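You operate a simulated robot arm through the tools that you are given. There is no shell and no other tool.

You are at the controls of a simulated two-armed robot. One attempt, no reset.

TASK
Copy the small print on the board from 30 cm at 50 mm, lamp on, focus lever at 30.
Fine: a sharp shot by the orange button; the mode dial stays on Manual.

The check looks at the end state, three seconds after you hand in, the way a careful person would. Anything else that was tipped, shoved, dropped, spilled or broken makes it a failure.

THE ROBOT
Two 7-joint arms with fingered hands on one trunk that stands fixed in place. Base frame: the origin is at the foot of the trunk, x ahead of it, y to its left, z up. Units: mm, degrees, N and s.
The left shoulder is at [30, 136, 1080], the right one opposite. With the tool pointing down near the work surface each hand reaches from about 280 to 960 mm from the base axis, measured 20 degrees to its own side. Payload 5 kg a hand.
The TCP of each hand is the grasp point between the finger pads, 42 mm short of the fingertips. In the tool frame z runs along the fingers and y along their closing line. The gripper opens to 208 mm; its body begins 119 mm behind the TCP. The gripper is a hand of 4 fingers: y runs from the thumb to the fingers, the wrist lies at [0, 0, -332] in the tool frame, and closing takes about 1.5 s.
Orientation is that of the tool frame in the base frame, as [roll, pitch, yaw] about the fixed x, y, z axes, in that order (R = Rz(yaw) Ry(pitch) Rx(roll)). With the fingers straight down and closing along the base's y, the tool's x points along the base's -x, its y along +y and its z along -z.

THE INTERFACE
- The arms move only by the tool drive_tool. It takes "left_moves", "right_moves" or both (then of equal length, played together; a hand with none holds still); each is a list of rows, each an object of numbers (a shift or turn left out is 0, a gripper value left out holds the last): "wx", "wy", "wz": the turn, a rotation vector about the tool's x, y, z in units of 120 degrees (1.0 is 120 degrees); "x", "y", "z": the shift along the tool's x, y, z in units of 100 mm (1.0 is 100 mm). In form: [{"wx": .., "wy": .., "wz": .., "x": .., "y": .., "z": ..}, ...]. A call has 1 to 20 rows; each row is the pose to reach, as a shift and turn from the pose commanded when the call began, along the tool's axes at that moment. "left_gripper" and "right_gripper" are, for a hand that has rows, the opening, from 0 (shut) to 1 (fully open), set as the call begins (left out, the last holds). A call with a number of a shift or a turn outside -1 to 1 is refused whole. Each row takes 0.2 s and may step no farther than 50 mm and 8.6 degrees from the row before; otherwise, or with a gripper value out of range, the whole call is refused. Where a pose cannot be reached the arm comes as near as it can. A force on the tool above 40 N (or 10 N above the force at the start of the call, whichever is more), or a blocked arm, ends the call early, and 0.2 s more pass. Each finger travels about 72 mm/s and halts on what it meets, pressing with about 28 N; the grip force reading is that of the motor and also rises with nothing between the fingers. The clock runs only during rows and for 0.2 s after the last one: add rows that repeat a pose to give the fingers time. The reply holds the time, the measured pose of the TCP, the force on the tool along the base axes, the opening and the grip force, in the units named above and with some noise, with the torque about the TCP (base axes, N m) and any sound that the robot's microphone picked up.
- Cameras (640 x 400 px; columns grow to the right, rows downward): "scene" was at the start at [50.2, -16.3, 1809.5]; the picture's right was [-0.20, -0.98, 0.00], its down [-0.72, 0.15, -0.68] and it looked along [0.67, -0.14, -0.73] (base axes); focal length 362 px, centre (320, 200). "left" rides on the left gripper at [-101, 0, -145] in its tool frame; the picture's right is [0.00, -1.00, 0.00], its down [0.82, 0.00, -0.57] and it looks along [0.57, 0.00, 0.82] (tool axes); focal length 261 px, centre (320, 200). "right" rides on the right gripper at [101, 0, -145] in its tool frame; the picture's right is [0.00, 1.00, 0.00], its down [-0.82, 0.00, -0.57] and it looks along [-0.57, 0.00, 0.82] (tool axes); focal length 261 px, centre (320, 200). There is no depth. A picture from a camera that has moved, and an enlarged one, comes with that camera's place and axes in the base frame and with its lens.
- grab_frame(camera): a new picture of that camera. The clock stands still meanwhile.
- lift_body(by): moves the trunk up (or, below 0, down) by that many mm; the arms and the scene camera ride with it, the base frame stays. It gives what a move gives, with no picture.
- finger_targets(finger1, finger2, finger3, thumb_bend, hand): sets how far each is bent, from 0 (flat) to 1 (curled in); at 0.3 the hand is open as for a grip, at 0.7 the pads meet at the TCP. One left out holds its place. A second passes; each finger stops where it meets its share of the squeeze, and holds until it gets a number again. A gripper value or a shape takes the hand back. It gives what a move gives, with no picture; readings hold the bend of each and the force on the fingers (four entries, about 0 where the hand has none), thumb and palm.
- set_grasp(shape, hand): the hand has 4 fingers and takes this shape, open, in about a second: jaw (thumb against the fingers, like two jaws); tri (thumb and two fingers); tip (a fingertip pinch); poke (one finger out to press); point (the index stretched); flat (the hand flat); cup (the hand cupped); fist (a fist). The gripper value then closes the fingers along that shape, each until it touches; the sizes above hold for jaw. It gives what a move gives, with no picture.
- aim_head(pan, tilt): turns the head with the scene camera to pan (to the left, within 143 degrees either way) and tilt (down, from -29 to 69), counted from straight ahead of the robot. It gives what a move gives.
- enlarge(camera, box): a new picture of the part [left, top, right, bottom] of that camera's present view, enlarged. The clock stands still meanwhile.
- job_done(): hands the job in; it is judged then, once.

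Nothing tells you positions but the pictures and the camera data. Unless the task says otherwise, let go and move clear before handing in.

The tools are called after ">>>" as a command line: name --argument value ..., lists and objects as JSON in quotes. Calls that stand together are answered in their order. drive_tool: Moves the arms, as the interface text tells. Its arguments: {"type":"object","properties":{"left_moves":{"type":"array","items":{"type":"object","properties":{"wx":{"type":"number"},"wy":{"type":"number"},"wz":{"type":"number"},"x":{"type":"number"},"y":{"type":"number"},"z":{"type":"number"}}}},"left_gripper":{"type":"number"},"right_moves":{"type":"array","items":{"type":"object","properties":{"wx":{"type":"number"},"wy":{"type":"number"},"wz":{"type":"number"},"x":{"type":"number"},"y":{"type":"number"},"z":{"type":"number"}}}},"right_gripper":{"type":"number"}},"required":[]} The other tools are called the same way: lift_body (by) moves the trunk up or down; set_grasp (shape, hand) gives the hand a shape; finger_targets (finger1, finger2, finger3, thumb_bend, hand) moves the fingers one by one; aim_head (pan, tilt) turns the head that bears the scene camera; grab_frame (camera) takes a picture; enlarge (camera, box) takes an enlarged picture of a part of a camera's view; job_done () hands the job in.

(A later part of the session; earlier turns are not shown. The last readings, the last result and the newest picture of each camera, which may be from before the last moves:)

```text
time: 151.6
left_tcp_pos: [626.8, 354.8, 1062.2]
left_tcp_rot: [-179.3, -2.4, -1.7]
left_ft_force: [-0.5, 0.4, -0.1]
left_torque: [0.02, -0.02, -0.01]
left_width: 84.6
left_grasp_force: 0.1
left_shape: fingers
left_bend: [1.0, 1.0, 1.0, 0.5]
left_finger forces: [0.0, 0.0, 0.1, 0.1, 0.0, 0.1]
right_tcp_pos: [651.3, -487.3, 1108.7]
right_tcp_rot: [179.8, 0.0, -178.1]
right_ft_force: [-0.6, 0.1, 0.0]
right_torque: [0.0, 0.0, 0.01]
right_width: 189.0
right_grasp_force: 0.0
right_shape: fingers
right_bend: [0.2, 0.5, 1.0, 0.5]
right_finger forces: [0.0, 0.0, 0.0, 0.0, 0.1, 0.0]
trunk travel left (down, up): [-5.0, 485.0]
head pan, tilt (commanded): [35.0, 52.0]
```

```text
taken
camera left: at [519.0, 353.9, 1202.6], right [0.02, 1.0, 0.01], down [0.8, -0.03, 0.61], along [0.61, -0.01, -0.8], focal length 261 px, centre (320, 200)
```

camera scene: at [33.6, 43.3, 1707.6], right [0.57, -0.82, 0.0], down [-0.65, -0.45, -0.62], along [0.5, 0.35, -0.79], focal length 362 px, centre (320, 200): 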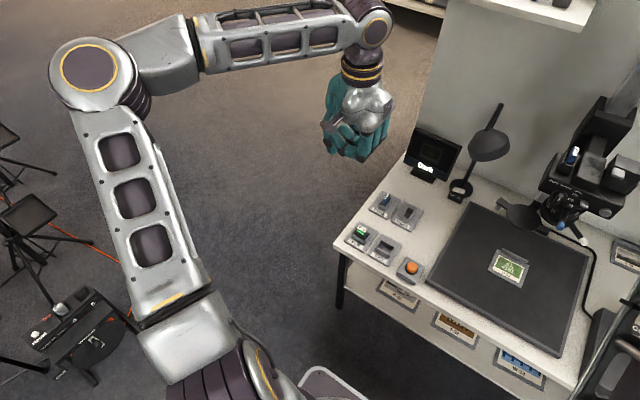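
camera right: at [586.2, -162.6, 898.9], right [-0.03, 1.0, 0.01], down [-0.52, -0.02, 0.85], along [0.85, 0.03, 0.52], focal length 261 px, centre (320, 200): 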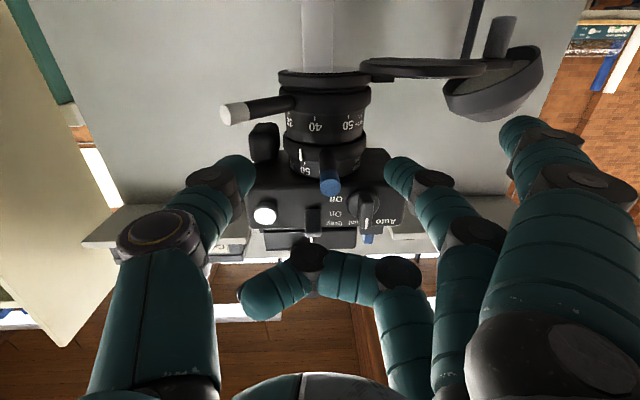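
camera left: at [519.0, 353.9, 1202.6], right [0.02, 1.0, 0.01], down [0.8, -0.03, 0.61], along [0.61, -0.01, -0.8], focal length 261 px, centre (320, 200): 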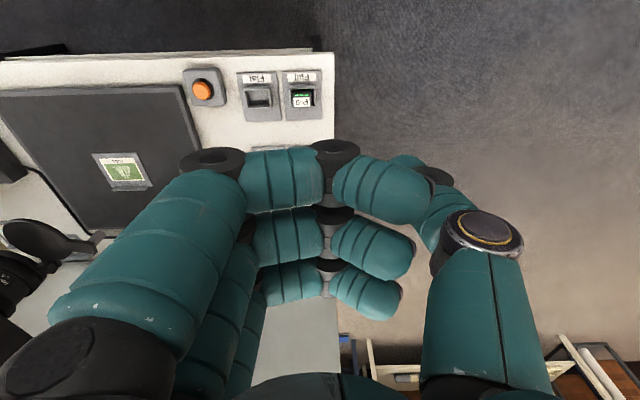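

The half-turn worked without trouble. Now I'll test whether the arm can go forward from here.

>>> drive_tool --left_moves '[{"x": 0.2}, {"x": 0.4}, {"x": 0.6}, {"x": 0.8}, {"x": 1.0}, {"x": 1.0}]'

>>> drive_tool --left_moves '[{"x": 0.1, "z": 0.1}, {"x": 0.2, "z": 0.2}, {"x": 0.3, "z": 0.3}, {"x": 0.4, "z": 0.4}, {"x": 0.5, "z": 0.5}, {"x": 0.5, "z": 0.5}]'

>>> grab_frame --camera "scene"

```text
time: 153.0
left_tcp_pos: [714.5, 351.5, 1066.2]
left_tcp_rot: [-179.3, -2.5, -1.3]
left_ft_force: [0.0, -0.4, -0.2]
left_torque: [0.07, 0.0, -0.02]
left_width: 84.7
left_grasp_force: 0.1
left_shape: fingers
left_bend: [1.0, 1.0, 1.0, 0.5]
left_finger forces: [0.0, 0.1, 0.1, 0.0, 0.0, 0.0]
left hand out of reach, approached as far as the arm can: row 5, 6
right_tcp_pos: [651.2, -486.2, 1107.9]
right_tcp_rot: [179.8, -0.1, -178.2]
right_ft_force: [-0.8, 0.2, -1.1]
right_torque: [0.03, -0.02, 0.03]
right_width: 188.9
right_grasp_force: 0.1
right_shape: fingers
right_bend: [0.2, 0.5, 1.0, 0.5]
right_finger forces: [0.0, 0.0, 0.0, 0.0, 0.0, 0.0]
trunk travel left (down, up): [-5.0, 485.0]
head pan, tilt (commanded): [35.0, 52.0]
```

```text
time: 154.4
left_tcp_pos: [738.2, 366.1, 1011.7]
left_tcp_rot: [-179.3, -2.5, -1.4]
left_ft_force: [-0.3, 0.1, 0.5]
left_torque: [0.04, -0.07, 0.03]
left_width: 84.7
left_grasp_force: 0.1
left_shape: fingers
left_bend: [1.0, 1.0, 1.0, 0.5]
left_finger forces: [0.1, 0.1, 0.0, 0.0, 0.0, 0.0]
left hand out of reach, approached as far as the arm can: row 1, 2, 3, 4, 5, 6
right_tcp_pos: [652.4, -487.3, 1109.3]
right_tcp_rot: [179.8, 0.0, -178.1]
right_ft_force: [-0.7, 0.0, 0.2]
right_torque: [0.06, -0.11, 0.02]
right_width: 189.0
right_grasp_force: 0.1
right_shape: fingers
right_bend: [0.2, 0.5, 1.0, 0.5]
right_finger forces: [0.0, 0.0, 0.0, 0.0, 0.0, 0.0]
trunk travel left (down, up): [-5.0, 485.0]
head pan, tilt (commanded): [35.0, 52.0]
```

```text
taken
camera scene: at [32.7, 42.8, 1707.7], right [0.57, -0.82, 0.0], down [-0.65, -0.45, -0.62], along [0.5, 0.35, -0.79], focal length 362 px, centre (320, 200)
```

scene: 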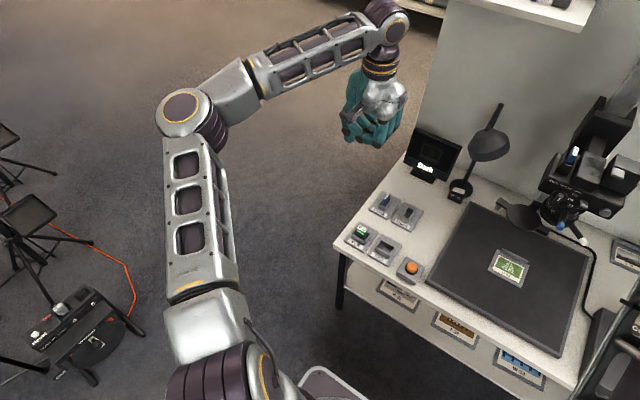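

The natural posture seems to have the elbow straight above the arm, as at the start. I'll raise the trunk back and bring the left hand to its start position, nearly extended, to recover that.

>>> lift_body --by 95

>>> drive_tool --left_moves '[{"x": -0.05, "y": 0.16, "z": -0.14}, {"x": -0.05, "y": 0.32, "z": -0.28}, {"x": -0.05, "y": 0.48, "z": -0.42}, {"x": -0.05, "y": 0.64, "z": -0.56}, {"x": -0.05, "y": 0.8, "z": -0.7}, {"x": -0.05, "y": 0.96, "z": -0.84}, {"x": -0.05, "y": 0.96, "z": -0.84}]'

>>> drive_tool --left_moves '[{"y": 0.17, "z": -0.06}, {"y": 0.33, "z": -0.12}, {"y": 0.5, "z": -0.18}, {"y": 0.67, "z": -0.24}, {"y": 0.83, "z": -0.3}, {"y": 1.0, "z": -0.35}, {"y": 1.0, "z": -0.35}]'

>>> grab_frame --camera "scene"

```text
time: 155.7
left_tcp_pos: [737.8, 367.6, 1106.0]
left_tcp_rot: [-179.4, -2.4, -1.4]
left_ft_force: [0.8, 0.6, -0.4]
left_torque: [-0.02, 0.02, 0.01]
left_width: 84.4
left_grasp_force: 0.0
left_shape: fingers
left_bend: [1.0, 1.0, 1.0, 0.5]
left_finger forces: [0.1, 0.0, 0.0, 0.0, 0.0, 0.0]
right_tcp_pos: [651.8, -487.0, 1201.8]
right_tcp_rot: [179.8, 0.0, -178.1]
right_ft_force: [-0.4, 0.2, -0.7]
right_torque: [-0.01, 0.07, 0.06]
right_width: 188.9
right_grasp_force: 0.0
right_shape: fingers
right_bend: [0.2, 0.5, 1.0, 0.5]
right_finger forces: [0.1, 0.0, 0.1, 0.0, 0.0, 0.0]
trunk travel left (down, up): [-100.0, 390.0]
head pan, tilt (commanded): [35.0, 52.0]
```

```text
time: 157.3
left_tcp_pos: [684.0, 306.1, 1172.6]
left_tcp_rot: [-179.4, -2.4, -1.5]
left_ft_force: [0.1, 0.3, -0.7]
left_torque: [-0.03, 0.04, -0.03]
left_width: 84.5
left_grasp_force: 0.1
left_shape: fingers
left_bend: [1.0, 1.0, 1.0, 0.5]
left_finger forces: [0.0, 0.1, 0.0, 0.0, 0.0, 0.0]
left hand out of reach, approached as far as the arm can: row 1, 2, 3, 4, 5, 6, 7
right_tcp_pos: [651.6, -486.9, 1203.9]
right_tcp_rot: [179.8, 0.0, -178.1]
right_ft_force: [0.0, 0.3, -0.7]
right_torque: [-0.02, 0.06, 0.05]
right_width: 189.2
right_grasp_force: 0.0
right_shape: fingers
right_bend: [0.2, 0.5, 1.0, 0.5]
right_finger forces: [0.0, 0.0, 0.1, 0.1, 0.0, 0.0]
trunk travel left (down, up): [-100.0, 390.0]
head pan, tilt (commanded): [35.0, 52.0]
```

```text
time: 158.9
left_tcp_pos: [636.8, 254.9, 1192.2]
left_tcp_rot: [-179.2, -2.4, -1.5]
left_ft_force: [0.4, 1.0, 0.3]
left_torque: [0.01, 0.02, 0.02]
left_width: 84.6
left_grasp_force: 0.0
left_shape: fingers
left_bend: [1.0, 1.0, 1.0, 0.5]
left_finger forces: [0.0, 0.1, 0.0, 0.0, 0.0, 0.0]
left hand out of reach, approached as far as the arm can: row 1, 2, 3, 4, 5, 6, 7
right_tcp_pos: [653.1, -487.4, 1202.3]
right_tcp_rot: [179.9, 0.0, -177.9]
right_ft_force: [0.3, 0.2, 0.0]
right_torque: [0.06, 0.02, 0.02]
right_width: 189.1
right_grasp_force: 0.1
right_shape: fingers
right_bend: [0.2, 0.5, 1.0, 0.5]
right_finger forces: [0.1, 0.1, 0.0, 0.0, 0.0, 0.1]
trunk travel left (down, up): [-100.0, 390.0]
head pan, tilt (commanded): [35.0, 52.0]
```

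```text
taken
camera scene: at [33.9, 43.2, 1802.5], right [0.57, -0.82, 0.0], down [-0.65, -0.45, -0.62], along [0.5, 0.35, -0.79], focal length 362 px, centre (320, 200)
```

scene: 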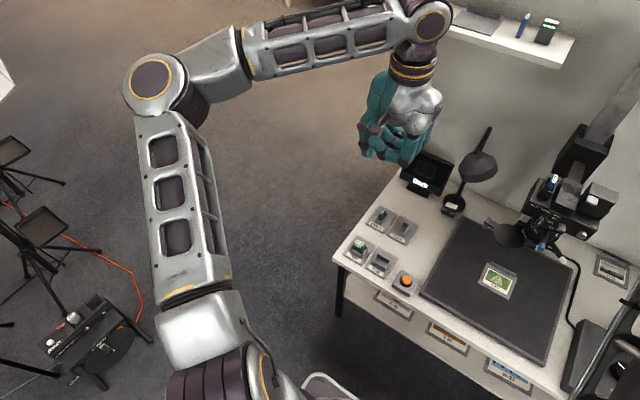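

The shoulder seems stuck with the elbow swung outward. I'll take the hand far out to the left side, mirror-like to the right arm's parked place, so the elbow can come around.

>>> drive_tool --left_moves '[{"y": -0.2}, {"y": -0.4}, {"y": -0.6}, {"y": -0.8}, {"y": -1.0}, {"y": -1.0}]'

>>> drive_tool --left_moves '[{"y": -0.2, "z": 0.1}, {"y": -0.4, "z": 0.2}, {"y": -0.6, "z": 0.3}, {"y": -0.8, "z": 0.4}, {"y": -1.0, "z": 0.5}, {"y": -1.0, "z": 0.5}]'

>>> drive_tool --left_moves '[{"y": -0.2, "z": 0.15}, {"y": -0.4, "z": 0.3}, {"y": -0.6, "z": 0.45}, {"y": -0.8, "z": 0.6}, {"y": -1.0, "z": 0.75}, {"y": -1.0, "z": 0.75}]'

>>> grab_frame --camera "scene"

```text
time: 160.3
left_tcp_pos: [639.0, 356.5, 1193.5]
left_tcp_rot: [-179.3, -2.4, -1.4]
left_ft_force: [-0.5, -1.0, 0.2]
left_torque: [-0.01, 0.03, 0.0]
left_width: 84.7
left_grasp_force: 0.0
left_shape: fingers
left_bend: [1.0, 1.0, 1.0, 0.5]
left_finger forces: [0.0, 0.0, 0.1, 0.1, 0.0, 0.0]
right_tcp_pos: [653.6, -487.0, 1203.2]
right_tcp_rot: [179.8, 0.0, -178.0]
right_ft_force: [1.0, 0.1, 1.3]
right_torque: [0.04, 0.03, -0.02]
right_width: 188.8
right_grasp_force: 0.1
right_shape: fingers
right_bend: [0.2, 0.5, 1.0, 0.5]
right_finger forces: [0.1, 0.0, 0.0, 0.0, 0.0, 0.0]
trunk travel left (down, up): [-100.0, 390.0]
head pan, tilt (commanded): [35.0, 52.0]
```

```text
time: 161.7
left_tcp_pos: [643.0, 456.5, 1144.4]
left_tcp_rot: [-179.3, -2.4, -1.4]
left_ft_force: [0.8, -0.2, -0.2]
left_torque: [0.09, 0.02, 0.01]
left_width: 84.5
left_grasp_force: 0.1
left_shape: fingers
left_bend: [1.0, 1.0, 1.0, 0.5]
left_finger forces: [0.1, 0.0, 0.0, 0.0, 0.1, 0.1]
right_tcp_pos: [651.9, -487.1, 1203.5]
right_tcp_rot: [179.8, 0.1, -178.0]
right_ft_force: [0.5, -0.7, 0.0]
right_torque: [0.02, -0.02, 0.02]
right_width: 189.1
right_grasp_force: 0.0
right_shape: fingers
right_bend: [0.2, 0.5, 1.0, 0.5]
right_finger forces: [0.0, 0.0, 0.0, 0.1, 0.0, 0.0]
trunk travel left (down, up): [-100.0, 390.0]
head pan, tilt (commanded): [35.0, 52.0]
```

```text
time: 163.1
left_tcp_pos: [648.9, 558.1, 1070.2]
left_tcp_rot: [-179.3, -2.4, -1.5]
left_ft_force: [-0.6, -0.1, 0.6]
left_torque: [0.02, 0.01, -0.02]
left_width: 84.7
left_grasp_force: 0.0
left_shape: fingers
left_bend: [1.0, 1.0, 1.0, 0.5]
left_finger forces: [0.0, 0.0, 0.0, 0.1, 0.1, 0.1]
right_tcp_pos: [651.2, -488.4, 1203.5]
right_tcp_rot: [179.8, 0.0, -178.1]
right_ft_force: [0.0, -1.0, 1.1]
right_torque: [0.06, 0.0, 0.0]
right_width: 188.9
right_grasp_force: 0.0
right_shape: fingers
right_bend: [0.2, 0.5, 1.0, 0.5]
right_finger forces: [0.0, 0.0, 0.1, 0.1, 0.1, 0.0]
trunk travel left (down, up): [-100.0, 390.0]
head pan, tilt (commanded): [35.0, 52.0]
```

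```text
taken
camera scene: at [33.4, 42.5, 1802.6], right [0.57, -0.82, 0.0], down [-0.65, -0.45, -0.62], along [0.5, 0.35, -0.79], focal length 362 px, centre (320, 200)
```

scene: 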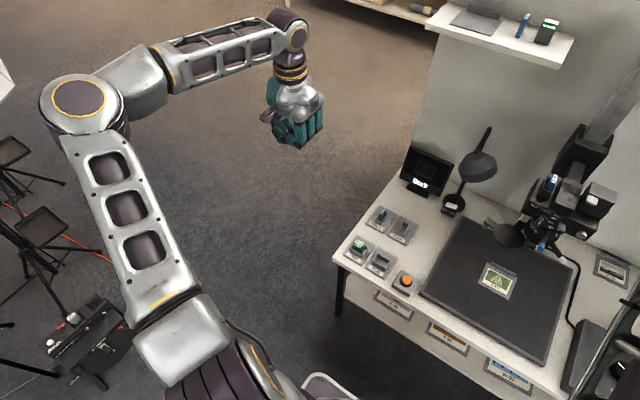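

Leftward works freely. I'll now extend the arm almost straight in that direction so the elbow loses its outward swing, then sweep inward.

>>> drive_tool --left_moves '[{"x": 0.17, "y": -0.05, "z": 0.08}, {"x": 0.33, "y": -0.1, "z": 0.17}, {"x": 0.5, "y": -0.15, "z": 0.25}, {"x": 0.67, "y": -0.2, "z": 0.33}, {"x": 0.83, "y": -0.25, "z": 0.42}, {"x": 1.0, "y": -0.3, "z": 0.5}, {"x": 1.0, "y": -0.3, "z": 0.5}]'

>>> drive_tool --left_moves '[{"x": 0.1, "z": 0.17}, {"x": 0.2, "z": 0.33}, {"x": 0.3, "z": 0.5}, {"x": 0.4, "z": 0.67}, {"x": 0.45, "z": 0.83}, {"x": 0.5, "z": 1.0}, {"x": 0.5, "z": 1.0}]'

>>> grab_frame --camera "scene"

```text
time: 164.7
left_tcp_pos: [750.4, 586.2, 1023.8]
left_tcp_rot: [-179.4, -2.4, -1.5]
left_ft_force: [-0.5, 0.4, -0.3]
left_torque: [0.02, -0.03, 0.02]
left_width: 84.6
left_grasp_force: 0.3
left_shape: fingers
left_bend: [1.0, 1.0, 1.0, 0.5]
left_finger forces: [0.0, 0.0, 0.0, 0.0, 0.0, 0.2]
right_tcp_pos: [651.4, -486.5, 1203.7]
right_tcp_rot: [179.9, 0.0, -178.1]
right_ft_force: [0.4, 0.7, -0.4]
right_torque: [0.0, -0.05, 0.01]
right_width: 188.8
right_grasp_force: 0.2
right_shape: fingers
right_bend: [0.2, 0.5, 1.0, 0.5]
right_finger forces: [0.0, 0.0, 0.1, 0.0, 0.0, 0.0]
trunk travel left (down, up): [-100.0, 390.0]
head pan, tilt (commanded): [35.0, 52.0]
```

```text
time: 166.3
left_tcp_pos: [806.2, 585.7, 926.2]
left_tcp_rot: [-179.3, -2.4, -1.5]
left_ft_force: [-0.1, -0.3, 0.8]
left_torque: [0.0, -0.01, -0.01]
left_width: 84.5
left_grasp_force: 0.0
left_shape: fingers
left_bend: [1.0, 1.0, 1.0, 0.5]
left_finger forces: [0.1, 0.0, 0.1, 0.0, 0.1, 0.0]
right_tcp_pos: [651.8, -488.2, 1203.4]
right_tcp_rot: [179.8, 0.1, -178.0]
right_ft_force: [-0.3, -0.3, -0.1]
right_torque: [0.03, -0.05, 0.02]
right_width: 189.0
right_grasp_force: 0.1
right_shape: fingers
right_bend: [0.2, 0.5, 1.0, 0.5]
right_finger forces: [0.0, 0.0, 0.0, 0.0, 0.1, 0.1]
trunk travel left (down, up): [-100.0, 390.0]
head pan, tilt (commanded): [35.0, 52.0]
```

```text
taken
camera scene: at [32.9, 43.0, 1802.7], right [0.57, -0.82, 0.0], down [-0.65, -0.45, -0.62], along [0.5, 0.35, -0.79], focal length 362 px, centre (320, 200)
```

scene: 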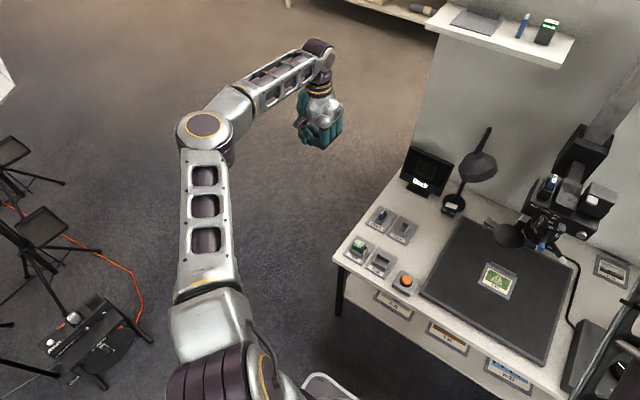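

Excellent, fully extended to 900 mm. Now I'll sweep inward while staying extended.

>>> drive_tool --left_moves '[{"x": 0.03, "y": 0.17}, {"x": 0.06, "y": 0.33}, {"x": 0.09, "y": 0.5}, {"x": 0.12, "y": 0.67}, {"x": 0.14, "y": 0.83}, {"x": 0.16, "y": 1.0}, {"x": 0.16, "y": 1.0}]'

>>> drive_tool --left_moves '[{"x": 0.03, "y": 0.17}, {"x": 0.06, "y": 0.33}, {"x": 0.09, "y": 0.5}, {"x": 0.12, "y": 0.67}, {"x": 0.14, "y": 0.83}, {"x": 0.16, "y": 1.0}, {"x": 0.16, "y": 1.0}]'

>>> grab_frame --camera "scene"

>>> grab_frame --camera "left"

```text
time: 167.9
left_tcp_pos: [813.9, 486.4, 923.8]
left_tcp_rot: [-179.3, -2.4, -1.5]
left_ft_force: [-0.5, -0.4, -0.4]
left_torque: [-0.03, 0.01, -0.01]
left_width: 84.6
left_grasp_force: 0.1
left_shape: fingers
left_bend: [1.0, 1.0, 1.0, 0.5]
left_finger forces: [0.0, 0.0, 0.1, 0.0, 0.0, 0.0]
left hand out of reach, approached as far as the arm can: row 6, 7
right_tcp_pos: [652.4, -486.6, 1203.1]
right_tcp_rot: [179.7, 0.0, -178.0]
right_ft_force: [0.0, 0.3, 0.1]
right_torque: [-0.04, -0.02, 0.01]
right_width: 189.0
right_grasp_force: 0.1
right_shape: fingers
right_bend: [0.2, 0.5, 1.0, 0.5]
right_finger forces: [0.1, 0.0, 0.0, 0.2, 0.1, 0.0]
trunk travel left (down, up): [-100.0, 390.0]
head pan, tilt (commanded): [35.0, 52.0]
```

```text
time: 169.5
left_tcp_pos: [797.5, 404.1, 914.5]
left_tcp_rot: [-179.3, -2.4, -1.5]
left_ft_force: [0.0, -1.9, -0.8]
left_torque: [0.17, -0.03, 0.0]
left_width: 84.7
left_grasp_force: 0.0
left_shape: fingers
left_bend: [1.0, 1.0, 1.0, 0.5]
left_finger forces: [0.0, 0.0, 0.0, 0.0, 0.1, 0.0]
left hand out of reach, approached as far as the arm can: row 1, 2, 3, 4, 5, 6, 7
right_tcp_pos: [653.5, -489.3, 1203.2]
right_tcp_rot: [179.8, 0.0, -178.1]
right_ft_force: [-0.6, -1.1, 0.0]
right_torque: [0.12, -0.02, 0.0]
right_width: 189.1
right_grasp_force: 0.1
right_shape: fingers
right_bend: [0.2, 0.5, 1.0, 0.5]
right_finger forces: [0.0, 0.0, 0.0, 0.0, 0.0, 0.1]
trunk travel left (down, up): [-100.0, 390.0]
head pan, tilt (commanded): [35.0, 52.0]
```

```text
taken
camera scene: at [33.5, 41.9, 1802.6], right [0.57, -0.82, 0.0], down [-0.65, -0.45, -0.62], along [0.5, 0.35, -0.79], focal length 362 px, centre (320, 200)
```

scene: 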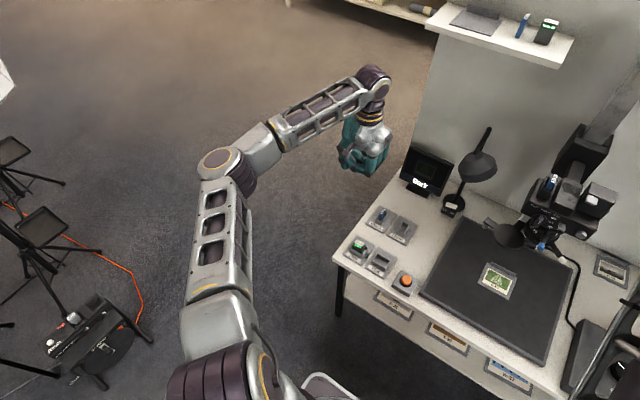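

```text
taken
camera left: at [689.9, 404.7, 1055.0], right [0.02, 1.0, 0.01], down [0.8, -0.02, 0.61], along [0.61, 0.0, -0.8], focal length 261 px, centre (320, 200)
```

left: 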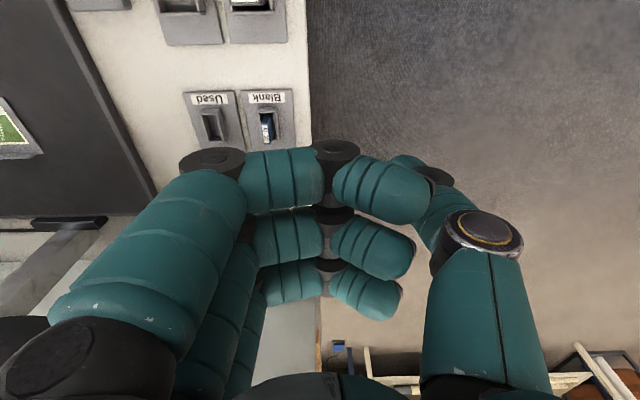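

Reach shrinks as I sweep inward, so the shoulder is in a different branch from the start. I'll go up high, where the elbow must rise above the arm, and then sweep inward.

>>> drive_tool --left_moves '[{"x": -0.08, "z": -0.2}, {"x": -0.16, "z": -0.4}, {"x": -0.24, "z": -0.6}, {"x": -0.32, "z": -0.8}, {"x": -0.4, "z": -1.0}, {"x": -0.4, "z": -1.0}]'

>>> drive_tool --left_moves '[{"x": -0.08, "z": -0.2}, {"x": -0.16, "z": -0.4}, {"x": -0.24, "z": -0.6}, {"x": -0.32, "z": -0.8}, {"x": -0.4, "z": -1.0}, {"x": -0.4, "z": -1.0}]'

>>> drive_tool --left_moves '[{"x": -0.08, "z": -0.2}, {"x": -0.16, "z": -0.4}, {"x": -0.24, "z": -0.6}, {"x": -0.32, "z": -0.8}, {"x": -0.4, "z": -1.0}, {"x": -0.4, "z": -1.0}]'

>>> drive_tool --left_moves '[{"x": -0.08, "z": -0.2}, {"x": -0.16, "z": -0.4}, {"x": -0.24, "z": -0.6}, {"x": -0.32, "z": -0.8}, {"x": -0.4, "z": -1.0}, {"x": -0.4, "z": -1.0}]'

>>> grab_frame --camera "scene"

```text
time: 170.9
left_tcp_pos: [754.0, 405.9, 1012.9]
left_tcp_rot: [-179.3, -2.3, -1.5]
left_ft_force: [0.1, 0.1, -0.5]
left_torque: [-0.03, 0.03, 0.0]
left_width: 84.6
left_grasp_force: 0.0
left_shape: fingers
left_bend: [1.0, 1.0, 1.0, 0.5]
left_finger forces: [0.0, 0.1, 0.0, 0.0, 0.1, 0.0]
right_tcp_pos: [651.7, -486.5, 1203.2]
right_tcp_rot: [179.8, -0.1, -178.0]
right_ft_force: [0.6, 0.5, 0.7]
right_torque: [0.0, 0.05, 0.02]
right_width: 188.7
right_grasp_force: 0.1
right_shape: fingers
right_bend: [0.2, 0.5, 1.0, 0.5]
right_finger forces: [0.0, 0.0, 0.0, 0.1, 0.0, 0.0]
trunk travel left (down, up): [-100.0, 390.0]
head pan, tilt (commanded): [35.0, 52.0]
```

```text
time: 172.3
left_tcp_pos: [710.2, 405.1, 1111.6]
left_tcp_rot: [-179.3, -2.3, -1.6]
left_ft_force: [-0.4, -0.1, -0.4]
left_torque: [-0.01, 0.06, 0.02]
left_width: 84.6
left_grasp_force: 0.0
left_shape: fingers
left_bend: [1.0, 1.0, 1.0, 0.5]
left_finger forces: [0.1, 0.0, 0.0, 0.0, 0.0, 0.0]
right_tcp_pos: [652.6, -486.6, 1203.3]
right_tcp_rot: [179.8, -0.1, -177.9]
right_ft_force: [1.3, 0.2, -0.3]
right_torque: [-0.06, 0.04, 0.0]
right_width: 188.7
right_grasp_force: 0.1
right_shape: fingers
right_bend: [0.2, 0.5, 1.0, 0.5]
right_finger forces: [0.0, 0.0, 0.1, 0.0, 0.1, 0.1]
trunk travel left (down, up): [-100.0, 390.0]
head pan, tilt (commanded): [35.0, 52.0]
```

```text
time: 173.7
left_tcp_pos: [666.6, 404.6, 1208.9]
left_tcp_rot: [-179.3, -2.3, -1.5]
left_ft_force: [0.9, 0.4, -1.1]
left_torque: [0.0, 0.09, 0.02]
left_width: 84.7
left_grasp_force: 0.0
left_shape: fingers
left_bend: [1.0, 1.0, 1.0, 0.5]
left_finger forces: [0.0, 0.1, 0.0, 0.1, 0.0, 0.0]
right_tcp_pos: [653.5, -486.4, 1203.0]
right_tcp_rot: [179.9, 0.0, -177.9]
right_ft_force: [0.0, -0.5, 0.5]
right_torque: [-0.03, 0.06, -0.01]
right_width: 188.9
right_grasp_force: 0.0
right_shape: fingers
right_bend: [0.2, 0.5, 1.0, 0.5]
right_finger forces: [0.0, 0.0, 0.0, 0.1, 0.0, 0.0]
trunk travel left (down, up): [-100.0, 390.0]
head pan, tilt (commanded): [35.0, 52.0]
```

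```text
time: 175.1
left_tcp_pos: [621.9, 404.6, 1307.6]
left_tcp_rot: [-179.4, -2.4, -1.5]
left_ft_force: [1.2, 0.6, -0.4]
left_torque: [0.0, 0.0, -0.01]
left_width: 84.7
left_grasp_force: 0.2
left_shape: fingers
left_bend: [1.0, 1.0, 1.0, 0.5]
left_finger forces: [0.0, 0.0, 0.0, 0.0, 0.0, 0.1]
right_tcp_pos: [653.3, -487.6, 1203.5]
right_tcp_rot: [179.8, 0.0, -178.0]
right_ft_force: [0.3, 0.2, -0.3]
right_torque: [-0.02, 0.02, 0.0]
right_width: 188.9
right_grasp_force: 0.1
right_shape: fingers
right_bend: [0.2, 0.5, 1.0, 0.5]
right_finger forces: [0.0, 0.1, 0.0, 0.0, 0.1, 0.0]
trunk travel left (down, up): [-100.0, 390.0]
head pan, tilt (commanded): [35.0, 52.0]
```

```text
taken
camera scene: at [34.3, 43.6, 1802.5], right [0.57, -0.82, 0.0], down [-0.65, -0.45, -0.62], along [0.5, 0.35, -0.79], focal length 362 px, centre (320, 200)
```

scene: 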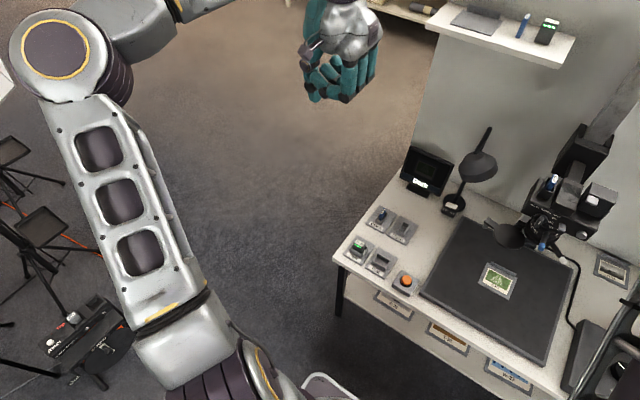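

>>> drive_tool --left_moves '[{"x": -0.08, "z": -0.16}, {"x": -0.16, "z": -0.32}, {"x": -0.24, "z": -0.48}, {"x": -0.32, "z": -0.64}, {"x": -0.4, "z": -0.8}, {"x": -0.4, "z": -0.8}]'

>>> drive_tool --left_moves '[{"y": 0.17}, {"y": 0.33}, {"y": 0.5}, {"y": 0.67}, {"y": 0.83}, {"y": 1.0}, {"y": 1.0}]'

>>> drive_tool --left_moves '[{"y": 0.17}, {"y": 0.33}, {"y": 0.5}, {"y": 0.67}, {"y": 0.83}, {"y": 1.0}, {"y": 1.0}]'

>>> grab_frame --camera "scene"

```text
time: 176.5
left_tcp_pos: [576.9, 404.9, 1385.3]
left_tcp_rot: [-179.4, -2.4, -1.5]
left_ft_force: [0.3, 0.3, 0.0]
left_torque: [-0.01, 0.07, 0.01]
left_width: 84.6
left_grasp_force: 0.1
left_shape: fingers
left_bend: [1.0, 1.0, 1.0, 0.5]
left_finger forces: [0.0, 0.0, 0.1, 0.1, 0.1, 0.0]
right_tcp_pos: [653.2, -486.4, 1204.2]
right_tcp_rot: [179.7, 0.0, -178.0]
right_ft_force: [0.3, -0.2, 0.4]
right_torque: [0.01, -0.01, 0.01]
right_width: 188.7
right_grasp_force: 0.1
right_shape: fingers
right_bend: [0.2, 0.5, 1.0, 0.5]
right_finger forces: [0.2, 0.1, 0.0, 0.0, 0.0, 0.1]
trunk travel left (down, up): [-100.0, 390.0]
head pan, tilt (commanded): [35.0, 52.0]
```

```text
time: 178.1
left_tcp_pos: [575.1, 305.1, 1383.6]
left_tcp_rot: [-179.3, -2.4, -1.5]
left_ft_force: [-0.4, -0.5, -0.4]
left_torque: [-0.04, -0.03, -0.03]
left_width: 84.7
left_grasp_force: 0.0
left_shape: fingers
left_bend: [1.0, 1.0, 1.0, 0.5]
left_finger forces: [0.0, 0.0, 0.0, 0.0, 0.0, 0.1]
right_tcp_pos: [652.8, -486.2, 1202.8]
right_tcp_rot: [179.8, 0.0, -178.1]
right_ft_force: [0.0, 0.8, 0.6]
right_torque: [-0.05, 0.03, 0.01]
right_width: 189.1
right_grasp_force: 0.2
right_shape: fingers
right_bend: [0.2, 0.5, 1.0, 0.5]
right_finger forces: [0.0, 0.0, 0.1, 0.0, 0.0, 0.0]
trunk travel left (down, up): [-100.0, 390.0]
head pan, tilt (commanded): [35.0, 52.0]
```

```text
time: 179.7
left_tcp_pos: [572.4, 238.9, 1382.5]
left_tcp_rot: [-179.5, -2.6, -1.6]
left_ft_force: [0.7, 0.7, 0.3]
left_torque: [-0.02, -0.07, 0.02]
left_width: 84.9
left_grasp_force: 0.1
left_shape: fingers
left_bend: [1.0, 1.0, 1.0, 0.5]
left_finger forces: [0.0, 0.0, 0.0, 0.1, 0.0, 0.1]
left hand out of reach, approached as far as the arm can: row 5, 6, 7
right_tcp_pos: [652.6, -487.1, 1203.8]
right_tcp_rot: [179.8, 0.1, -178.0]
right_ft_force: [-0.6, -0.2, 0.4]
right_torque: [0.01, -0.02, -0.03]
right_width: 188.9
right_grasp_force: 0.2
right_shape: fingers
right_bend: [0.2, 0.5, 1.0, 0.5]
right_finger forces: [0.1, 0.0, 0.0, 0.0, 0.0, 0.0]
trunk travel left (down, up): [-100.0, 390.0]
head pan, tilt (commanded): [35.0, 52.0]
```

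```text
taken
camera scene: at [33.4, 43.4, 1802.6], right [0.57, -0.82, 0.0], down [-0.65, -0.45, -0.62], along [0.5, 0.35, -0.79], focal length 362 px, centre (320, 200)
```

scene: 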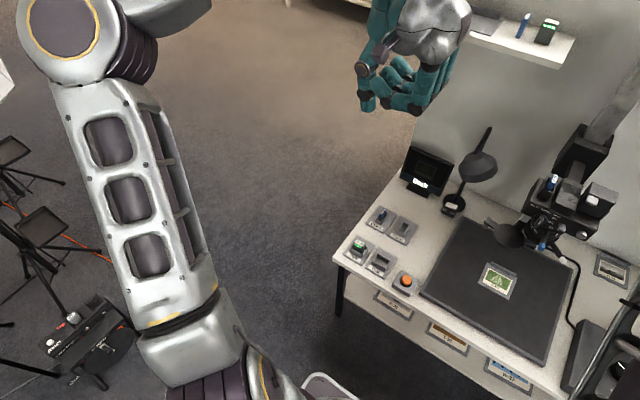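

I'll compare the arm's posture with the earlier one: go to the same spot as before ([599, 350, 1231]) and look from the same head angle.

>>> drive_tool --left_moves '[{"x": 0.05, "y": -0.18, "z": 0.16}, {"x": 0.09, "y": -0.36, "z": 0.33}, {"x": 0.14, "y": -0.55, "z": 0.5}, {"x": 0.18, "y": -0.73, "z": 0.67}, {"x": 0.23, "y": -0.92, "z": 0.83}, {"x": 0.27, "y": -1.0, "z": 1.0}, {"x": 0.27, "y": -1.0, "z": 1.0}]'

>>> drive_tool --left_moves '[{"y": -0.05, "z": 0.17}, {"y": -0.11, "z": 0.34}, {"y": -0.11, "z": 0.51}, {"y": -0.11, "z": 0.51}]'

>>> aim_head --pan 0 --tilt 65

>>> grab_frame --camera "scene"

```text
time: 181.3
left_tcp_pos: [605.9, 338.9, 1285.0]
left_tcp_rot: [-179.4, -2.4, -1.5]
left_ft_force: [0.2, 0.4, 0.2]
left_torque: [-0.02, -0.02, 0.03]
left_width: 84.8
left_grasp_force: 0.0
left_shape: fingers
left_bend: [1.0, 1.0, 1.0, 0.5]
left_finger forces: [0.0, 0.1, 0.1, 0.0, 0.0, 0.0]
right_tcp_pos: [651.1, -486.6, 1202.8]
right_tcp_rot: [179.8, 0.0, -178.0]
right_ft_force: [0.1, -0.6, 0.5]
right_torque: [0.01, -0.02, 0.0]
right_width: 188.9
right_grasp_force: 0.0
right_shape: fingers
right_bend: [0.2, 0.5, 1.0, 0.5]
right_finger forces: [0.0, 0.1, 0.1, 0.1, 0.0, 0.0]
trunk travel left (down, up): [-100.0, 390.0]
head pan, tilt (commanded): [35.0, 52.0]
```

```text
time: 182.3
left_tcp_pos: [608.9, 350.5, 1232.6]
left_tcp_rot: [-179.4, -2.4, -1.5]
left_ft_force: [-0.1, 0.1, 0.6]
left_torque: [0.0, -0.02, -0.01]
left_width: 84.5
left_grasp_force: 0.0
left_shape: fingers
left_bend: [1.0, 1.0, 1.0, 0.5]
left_finger forces: [0.0, 0.1, 0.0, 0.0, 0.1, 0.0]
right_tcp_pos: [652.6, -487.0, 1203.2]
right_tcp_rot: [179.8, -0.1, -178.0]
right_ft_force: [-0.2, 0.4, -0.8]
right_torque: [0.02, -0.03, 0.01]
right_width: 188.9
right_grasp_force: 0.0
right_shape: fingers
right_bend: [0.2, 0.5, 1.0, 0.5]
right_finger forces: [0.0, 0.1, 0.0, 0.0, 0.1, 0.0]
trunk travel left (down, up): [-100.0, 390.0]
head pan, tilt (commanded): [35.0, 52.0]
```

```text
time: 183.3
left_tcp_pos: [608.4, 351.4, 1233.6]
left_tcp_rot: [-179.3, -2.4, -1.5]
left_ft_force: [0.5, 0.6, -0.4]
left_torque: [0.0, 0.01, -0.01]
left_width: 84.6
left_grasp_force: 0.0
left_shape: fingers
left_bend: [1.0, 1.0, 1.0, 0.5]
left_finger forces: [0.0, 0.0, 0.0, 0.0, 0.0, 0.1]
right_tcp_pos: [652.2, -486.0, 1203.5]
right_tcp_rot: [179.7, 0.1, -178.0]
right_ft_force: [-0.3, 0.4, -0.5]
right_torque: [0.0, 0.03, 0.01]
right_width: 188.8
right_grasp_force: 0.1
right_shape: fingers
right_bend: [0.2, 0.5, 1.0, 0.5]
right_finger forces: [0.0, 0.0, 0.0, 0.0, 0.0, 0.0]
trunk travel left (down, up): [-100.0, 390.0]
head pan, tilt (commanded): [0.0, 65.0]
```

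```text
taken
camera scene: at [32.8, 0.3, 1787.1], right [0.0, -1.0, 0.0], down [-0.91, 0.0, -0.42], along [0.42, 0.0, -0.91], focal length 362 px, centre (320, 200)
```

scene: 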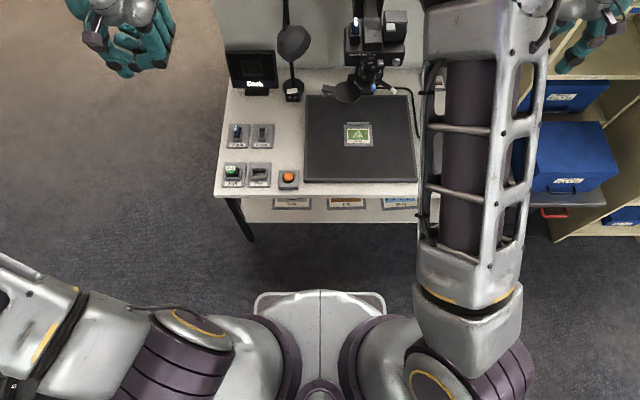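

The elbow is indeed swung further outward than before. When the arm is straight, rolling the hand about the arm's line also rolls the upper arm, so I'll extend to the left again and do that.

>>> drive_tool --left_moves '[{"x": 0.2, "y": -0.2, "z": 0.2}, {"x": 0.4, "y": -0.4, "z": 0.4}, {"x": 0.6, "y": -0.6, "z": 0.6}, {"x": 0.8, "y": -0.8, "z": 0.8}, {"x": 1.0, "y": -1.0, "z": 1.0}, {"x": 1.0, "y": -1.0, "z": 1.0}]'

>>> drive_tool --left_moves '[{"x": 0.2, "y": -0.2, "z": 0.2}, {"x": 0.4, "y": -0.4, "z": 0.4}, {"x": 0.6, "y": -0.6, "z": 0.6}, {"x": 0.8, "y": -0.8, "z": 0.8}, {"x": 1.0, "y": -1.0, "z": 1.0}, {"x": 1.0, "y": -1.0, "z": 1.0}]'

>>> drive_tool --left_moves '[{"x": 0.1, "y": -0.12, "z": 0.2}, {"x": 0.2, "y": -0.24, "z": 0.4}, {"x": 0.3, "y": -0.36, "z": 0.6}, {"x": 0.4, "y": -0.48, "z": 0.8}, {"x": 0.45, "y": -0.6, "z": 1.0}, {"x": 0.45, "y": -0.6, "z": 1.0}]'

>>> aim_head --pan 35 --tilt 52

>>> grab_frame --camera "scene"

```text
time: 184.7
left_tcp_pos: [714.2, 448.6, 1141.3]
left_tcp_rot: [-179.3, -2.5, -1.5]
left_ft_force: [-0.4, -0.2, 0.2]
left_torque: [0.05, -0.07, -0.02]
left_width: 84.5
left_grasp_force: 0.2
left_shape: fingers
left_bend: [1.0, 1.0, 1.0, 0.5]
left_finger forces: [0.1, 0.0, 0.1, 0.0, 0.0, 0.0]
right_tcp_pos: [651.9, -486.3, 1203.6]
right_tcp_rot: [179.8, 0.1, -178.1]
right_ft_force: [-0.8, 0.1, 1.1]
right_torque: [0.02, -0.07, -0.04]
right_width: 188.9
right_grasp_force: 0.1
right_shape: fingers
right_bend: [0.2, 0.5, 1.0, 0.5]
right_finger forces: [0.1, 0.1, 0.0, 0.1, 0.0, 0.1]
trunk travel left (down, up): [-100.0, 390.0]
head pan, tilt (commanded): [0.0, 65.0]
```

```text
time: 186.1
left_tcp_pos: [793.3, 546.2, 1047.0]
left_tcp_rot: [-179.3, -2.4, -1.4]
left_ft_force: [0.3, 2.1, -0.7]
left_torque: [-0.2, -0.01, -0.05]
left_width: 84.6
left_grasp_force: 0.0
left_shape: fingers
left_bend: [1.0, 1.0, 1.0, 0.5]
left_finger forces: [0.0, 0.0, 0.0, 0.0, 0.0, 0.1]
left hand out of reach, approached as far as the arm can: row 4, 5, 6
right_tcp_pos: [653.1, -484.6, 1202.1]
right_tcp_rot: [179.9, 0.0, -177.9]
right_ft_force: [0.0, 0.8, -0.5]
right_torque: [-0.09, 0.18, -0.01]
right_width: 189.2
right_grasp_force: 0.1
right_shape: fingers
right_bend: [0.2, 0.5, 1.0, 0.5]
right_finger forces: [0.2, 0.1, 0.0, 0.1, 0.1, 0.1]
trunk travel left (down, up): [-100.0, 390.0]
head pan, tilt (commanded): [0.0, 65.0]
```

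```text
time: 187.5
left_tcp_pos: [809.3, 591.8, 962.7]
left_tcp_rot: [-179.2, -2.4, -1.6]
left_ft_force: [0.7, 0.5, -0.5]
left_torque: [-0.03, 0.05, -0.01]
left_width: 84.8
left_grasp_force: 0.0
left_shape: fingers
left_bend: [1.0, 1.0, 1.0, 0.5]
left_finger forces: [0.0, 0.1, 0.1, 0.0, 0.0, 0.0]
left hand out of reach, approached as far as the arm can: row 1, 2, 3, 4, 5, 6
right_tcp_pos: [652.5, -486.9, 1202.8]
right_tcp_rot: [179.8, 0.0, -178.0]
right_ft_force: [-0.3, 0.3, -0.4]
right_torque: [-0.04, 0.06, 0.0]
right_width: 188.7
right_grasp_force: 0.0
right_shape: fingers
right_bend: [0.2, 0.5, 1.0, 0.5]
right_finger forces: [0.1, 0.0, 0.0, 0.0, 0.0, 0.0]
trunk travel left (down, up): [-100.0, 390.0]
head pan, tilt (commanded): [0.0, 65.0]
```

```text
time: 188.5
left_tcp_pos: [809.0, 592.5, 962.3]
left_tcp_rot: [-179.3, -2.4, -1.5]
left_ft_force: [-1.0, 0.1, 0.4]
left_torque: [0.03, -0.04, 0.04]
left_width: 84.5
left_grasp_force: 0.0
left_shape: fingers
left_bend: [1.0, 1.0, 1.0, 0.5]
left_finger forces: [0.0, 0.1, 0.0, 0.0, 0.1, 0.1]
right_tcp_pos: [651.6, -487.0, 1202.4]
right_tcp_rot: [179.9, 0.0, -178.0]
right_ft_force: [0.1, 0.2, -0.3]
right_torque: [0.03, -0.01, 0.03]
right_width: 188.8
right_grasp_force: 0.0
right_shape: fingers
right_bend: [0.2, 0.5, 1.0, 0.5]
right_finger forces: [0.1, 0.1, 0.0, 0.0, 0.0, 0.1]
trunk travel left (down, up): [-100.0, 390.0]
head pan, tilt (commanded): [35.0, 52.0]
```

```text
taken
camera scene: at [33.6, 43.2, 1802.6], right [0.57, -0.82, 0.0], down [-0.65, -0.45, -0.62], along [0.5, 0.35, -0.79], focal length 362 px, centre (320, 200)
```

scene: 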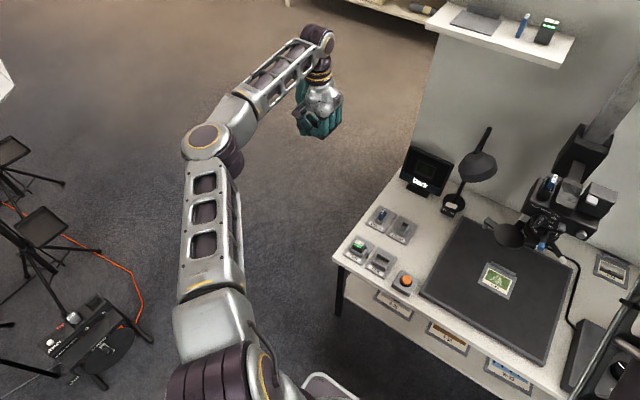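

The arm is at full extension here. Now I'll roll the hand about the shoulder–wrist line in three 20° steps, swinging the hand outward, to bring the elbow up.

>>> drive_tool --left_moves '[{"wx": 0.0348, "wy": -0.0208, "wz": -0.0098, "x": -0.14, "y": -0.24, "z": -0.01}, {"wx": 0.0696, "wy": -0.0415, "wz": -0.0195, "x": -0.29, "y": -0.47, "z": -0.05}, {"wx": 0.1044, "wy": -0.0623, "wz": -0.0293, "x": -0.45, "y": -0.7, "z": -0.11}, {"wx": 0.1392, "wy": -0.083, "wz": -0.039, "x": -0.604, "y": -0.925, "z": -0.189}, {"wx": 0.1392, "wy": -0.083, "wz": -0.039, "x": -0.604, "y": -0.925, "z": -0.189}]'

>>> drive_tool --left_moves '[{"wx": 0.0348, "wy": -0.0208, "wz": -0.0098, "x": -0.14, "y": -0.24, "z": -0.01}, {"wx": 0.0696, "wy": -0.0415, "wz": -0.0195, "x": -0.29, "y": -0.47, "z": -0.05}, {"wx": 0.1044, "wy": -0.0623, "wz": -0.0293, "x": -0.45, "y": -0.7, "z": -0.11}, {"wx": 0.1392, "wy": -0.083, "wz": -0.039, "x": -0.604, "y": -0.925, "z": -0.189}, {"wx": 0.1392, "wy": -0.083, "wz": -0.039, "x": -0.604, "y": -0.925, "z": -0.189}]'

>>> grab_frame --camera "scene"

```text
time: 189.7
left_tcp_pos: [750.6, 685.5, 979.5]
left_tcp_rot: [-162.3, 6.6, 4.7]
left_ft_force: [-0.1, 0.6, 0.9]
left_torque: [-0.01, 0.03, 0.0]
left_width: 84.6
left_grasp_force: 0.1
left_shape: fingers
left_bend: [1.0, 1.0, 1.0, 0.5]
left_finger forces: [0.0, 0.0, 0.0, 0.0, 0.0, 0.0]
right_tcp_pos: [652.4, -486.7, 1203.3]
right_tcp_rot: [179.7, 0.0, -178.0]
right_ft_force: [-0.3, -0.4, -0.7]
right_torque: [0.01, 0.0, 0.01]
right_width: 188.9
right_grasp_force: 0.1
right_shape: fingers
right_bend: [0.2, 0.5, 1.0, 0.5]
right_finger forces: [0.1, 0.0, 0.1, 0.0, 0.0, 0.0]
trunk travel left (down, up): [-100.0, 390.0]
head pan, tilt (commanded): [35.0, 52.0]
```

```text
time: 190.9
left_tcp_pos: [689.8, 763.1, 1033.8]
left_tcp_rot: [-143.9, 13.5, 13.4]
left_ft_force: [1.2, 0.9, -0.1]
left_torque: [0.01, 0.03, 0.0]
left_width: 84.8
left_grasp_force: 0.0
left_shape: fingers
left_bend: [1.0, 1.0, 1.0, 0.5]
left_finger forces: [0.0, 0.0, 0.0, 0.1, 0.1, 0.0]
right_tcp_pos: [651.2, -485.6, 1203.2]
right_tcp_rot: [179.7, 0.0, -178.0]
right_ft_force: [0.1, -0.4, 0.1]
right_torque: [-0.02, 0.04, -0.02]
right_width: 188.9
right_grasp_force: 0.0
right_shape: fingers
right_bend: [0.2, 0.5, 1.0, 0.5]
right_finger forces: [0.1, 0.1, 0.1, 0.1, 0.0, 0.0]
trunk travel left (down, up): [-100.0, 390.0]
head pan, tilt (commanded): [35.0, 52.0]
```

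```text
taken
camera scene: at [33.9, 43.3, 1802.6], right [0.57, -0.82, 0.0], down [-0.65, -0.45, -0.62], along [0.5, 0.35, -0.79], focal length 362 px, centre (320, 200)
```

scene: 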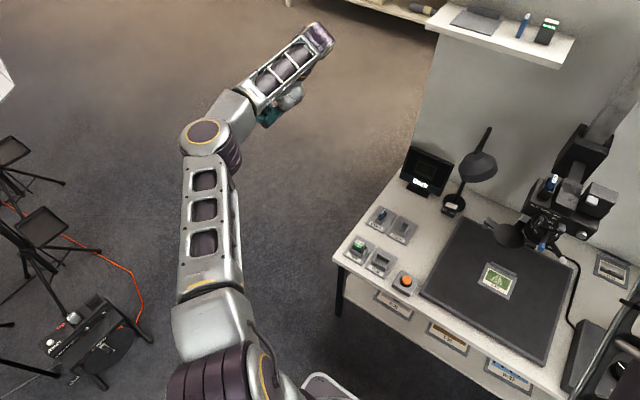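

The left arm stays locked, while the right arm's elbow sits inward, which suits reaching across. I'll park the left hand and test the right arm moving inward to the left, high in front of the camera stand.

>>> drive_tool --right_moves '[{"y": 0.2, "z": 0.02}, {"y": 0.4, "z": 0.04}, {"y": 0.6, "z": 0.06}, {"y": 0.8, "z": 0.08}, {"y": 1.0, "z": 0.1}, {"y": 1.0, "z": 0.1}]'

>>> drive_tool --right_moves '[{"y": 0.2}, {"y": 0.4}, {"y": 0.6}, {"y": 0.8}, {"y": 1.0}, {"y": 1.0}]'

>>> drive_tool --right_moves '[{"y": 0.2}, {"y": 0.4}, {"y": 0.6}, {"y": 0.8}, {"y": 1.0}, {"y": 1.0}]'

>>> aim_head --pan -5 --tilt 50

>>> grab_frame --camera "scene"

```text
time: 192.3
left_tcp_pos: [691.3, 762.1, 1034.1]
left_tcp_rot: [-143.9, 13.4, 13.5]
left_ft_force: [0.9, -0.5, 0.6]
left_torque: [-0.02, 0.04, -0.01]
left_width: 84.8
left_grasp_force: 0.1
left_shape: fingers
left_bend: [1.0, 1.0, 1.0, 0.5]
left_finger forces: [0.1, 0.1, 0.0, 0.0, 0.0, 0.0]
right_tcp_pos: [649.2, -388.0, 1193.0]
right_tcp_rot: [179.8, 0.0, -178.1]
right_ft_force: [-0.2, -0.7, -0.1]
right_torque: [0.07, 0.01, 0.02]
right_width: 188.5
right_grasp_force: 0.0
right_shape: fingers
right_bend: [0.2, 0.5, 1.0, 0.5]
right_finger forces: [0.0, 0.0, 0.0, 0.0, 0.0, 0.0]
trunk travel left (down, up): [-100.0, 390.0]
head pan, tilt (commanded): [35.0, 52.0]
```

```text
time: 193.7
left_tcp_pos: [690.4, 762.0, 1033.8]
left_tcp_rot: [-144.0, 13.5, 13.3]
left_ft_force: [-0.7, -0.4, 1.1]
left_torque: [0.05, 0.02, -0.04]
left_width: 84.5
left_grasp_force: 0.0
left_shape: fingers
left_bend: [1.0, 1.0, 1.0, 0.5]
left_finger forces: [0.1, 0.0, 0.0, 0.0, 0.0, 0.0]
right_tcp_pos: [646.0, -287.3, 1193.3]
right_tcp_rot: [179.8, 0.0, -178.2]
right_ft_force: [0.1, -0.6, 1.1]
right_torque: [0.08, 0.02, 0.0]
right_width: 189.1
right_grasp_force: 0.1
right_shape: fingers
right_bend: [0.2, 0.5, 1.0, 0.5]
right_finger forces: [0.1, 0.0, 0.1, 0.1, 0.1, 0.1]
trunk travel left (down, up): [-100.0, 390.0]
head pan, tilt (commanded): [35.0, 52.0]
```

```text
time: 195.1
left_tcp_pos: [690.2, 763.1, 1032.7]
left_tcp_rot: [-144.0, 13.5, 13.3]
left_ft_force: [0.3, -0.5, -0.1]
left_torque: [0.05, 0.0, 0.0]
left_width: 84.9
left_grasp_force: 0.1
left_shape: fingers
left_bend: [1.0, 1.0, 1.0, 0.5]
left_finger forces: [0.0, 0.1, 0.0, 0.0, 0.0, 0.0]
right_tcp_pos: [642.7, -187.1, 1193.2]
right_tcp_rot: [179.8, -0.1, -178.0]
right_ft_force: [0.2, 0.6, 0.1]
right_torque: [0.0, -0.01, 0.01]
right_width: 188.8
right_grasp_force: 0.1
right_shape: fingers
right_bend: [0.2, 0.5, 1.0, 0.5]
right_finger forces: [0.0, 0.0, 0.1, 0.0, 0.0, 0.0]
trunk travel left (down, up): [-100.0, 390.0]
head pan, tilt (commanded): [35.0, 52.0]
```

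```text
time: 196.2
left_tcp_pos: [690.9, 763.7, 1033.9]
left_tcp_rot: [-144.1, 13.4, 13.3]
left_ft_force: [0.5, 0.4, -0.5]
left_torque: [-0.02, 0.02, -0.02]
left_width: 84.9
left_grasp_force: 0.0
left_shape: fingers
left_bend: [1.0, 1.0, 1.0, 0.5]
left_finger forces: [0.0, 0.0, 0.0, 0.1, 0.0, 0.1]
right_tcp_pos: [641.2, -187.4, 1193.6]
right_tcp_rot: [179.8, 0.0, -178.0]
right_ft_force: [0.8, 0.2, 0.0]
right_torque: [-0.03, 0.02, 0.0]
right_width: 188.8
right_grasp_force: 0.0
right_shape: fingers
right_bend: [0.2, 0.5, 1.0, 0.5]
right_finger forces: [0.0, 0.0, 0.1, 0.0, 0.0, 0.0]
trunk travel left (down, up): [-100.0, 390.0]
head pan, tilt (commanded): [-5.0, 50.0]
```

```text
taken
camera scene: at [48.8, -6.2, 1805.2], right [-0.09, -1.0, 0.0], down [-0.76, 0.07, -0.64], along [0.64, -0.06, -0.77], focal length 362 px, centre (320, 200)
```

scene: 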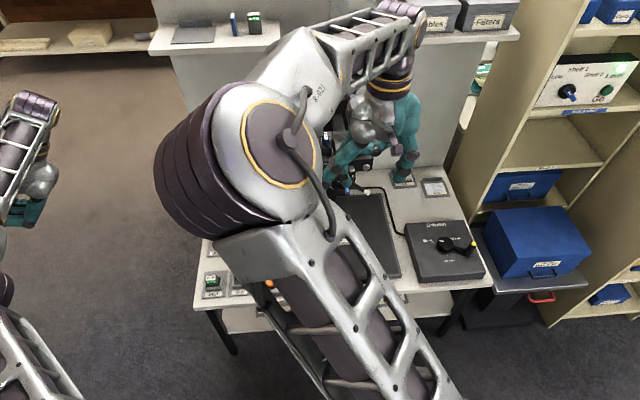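

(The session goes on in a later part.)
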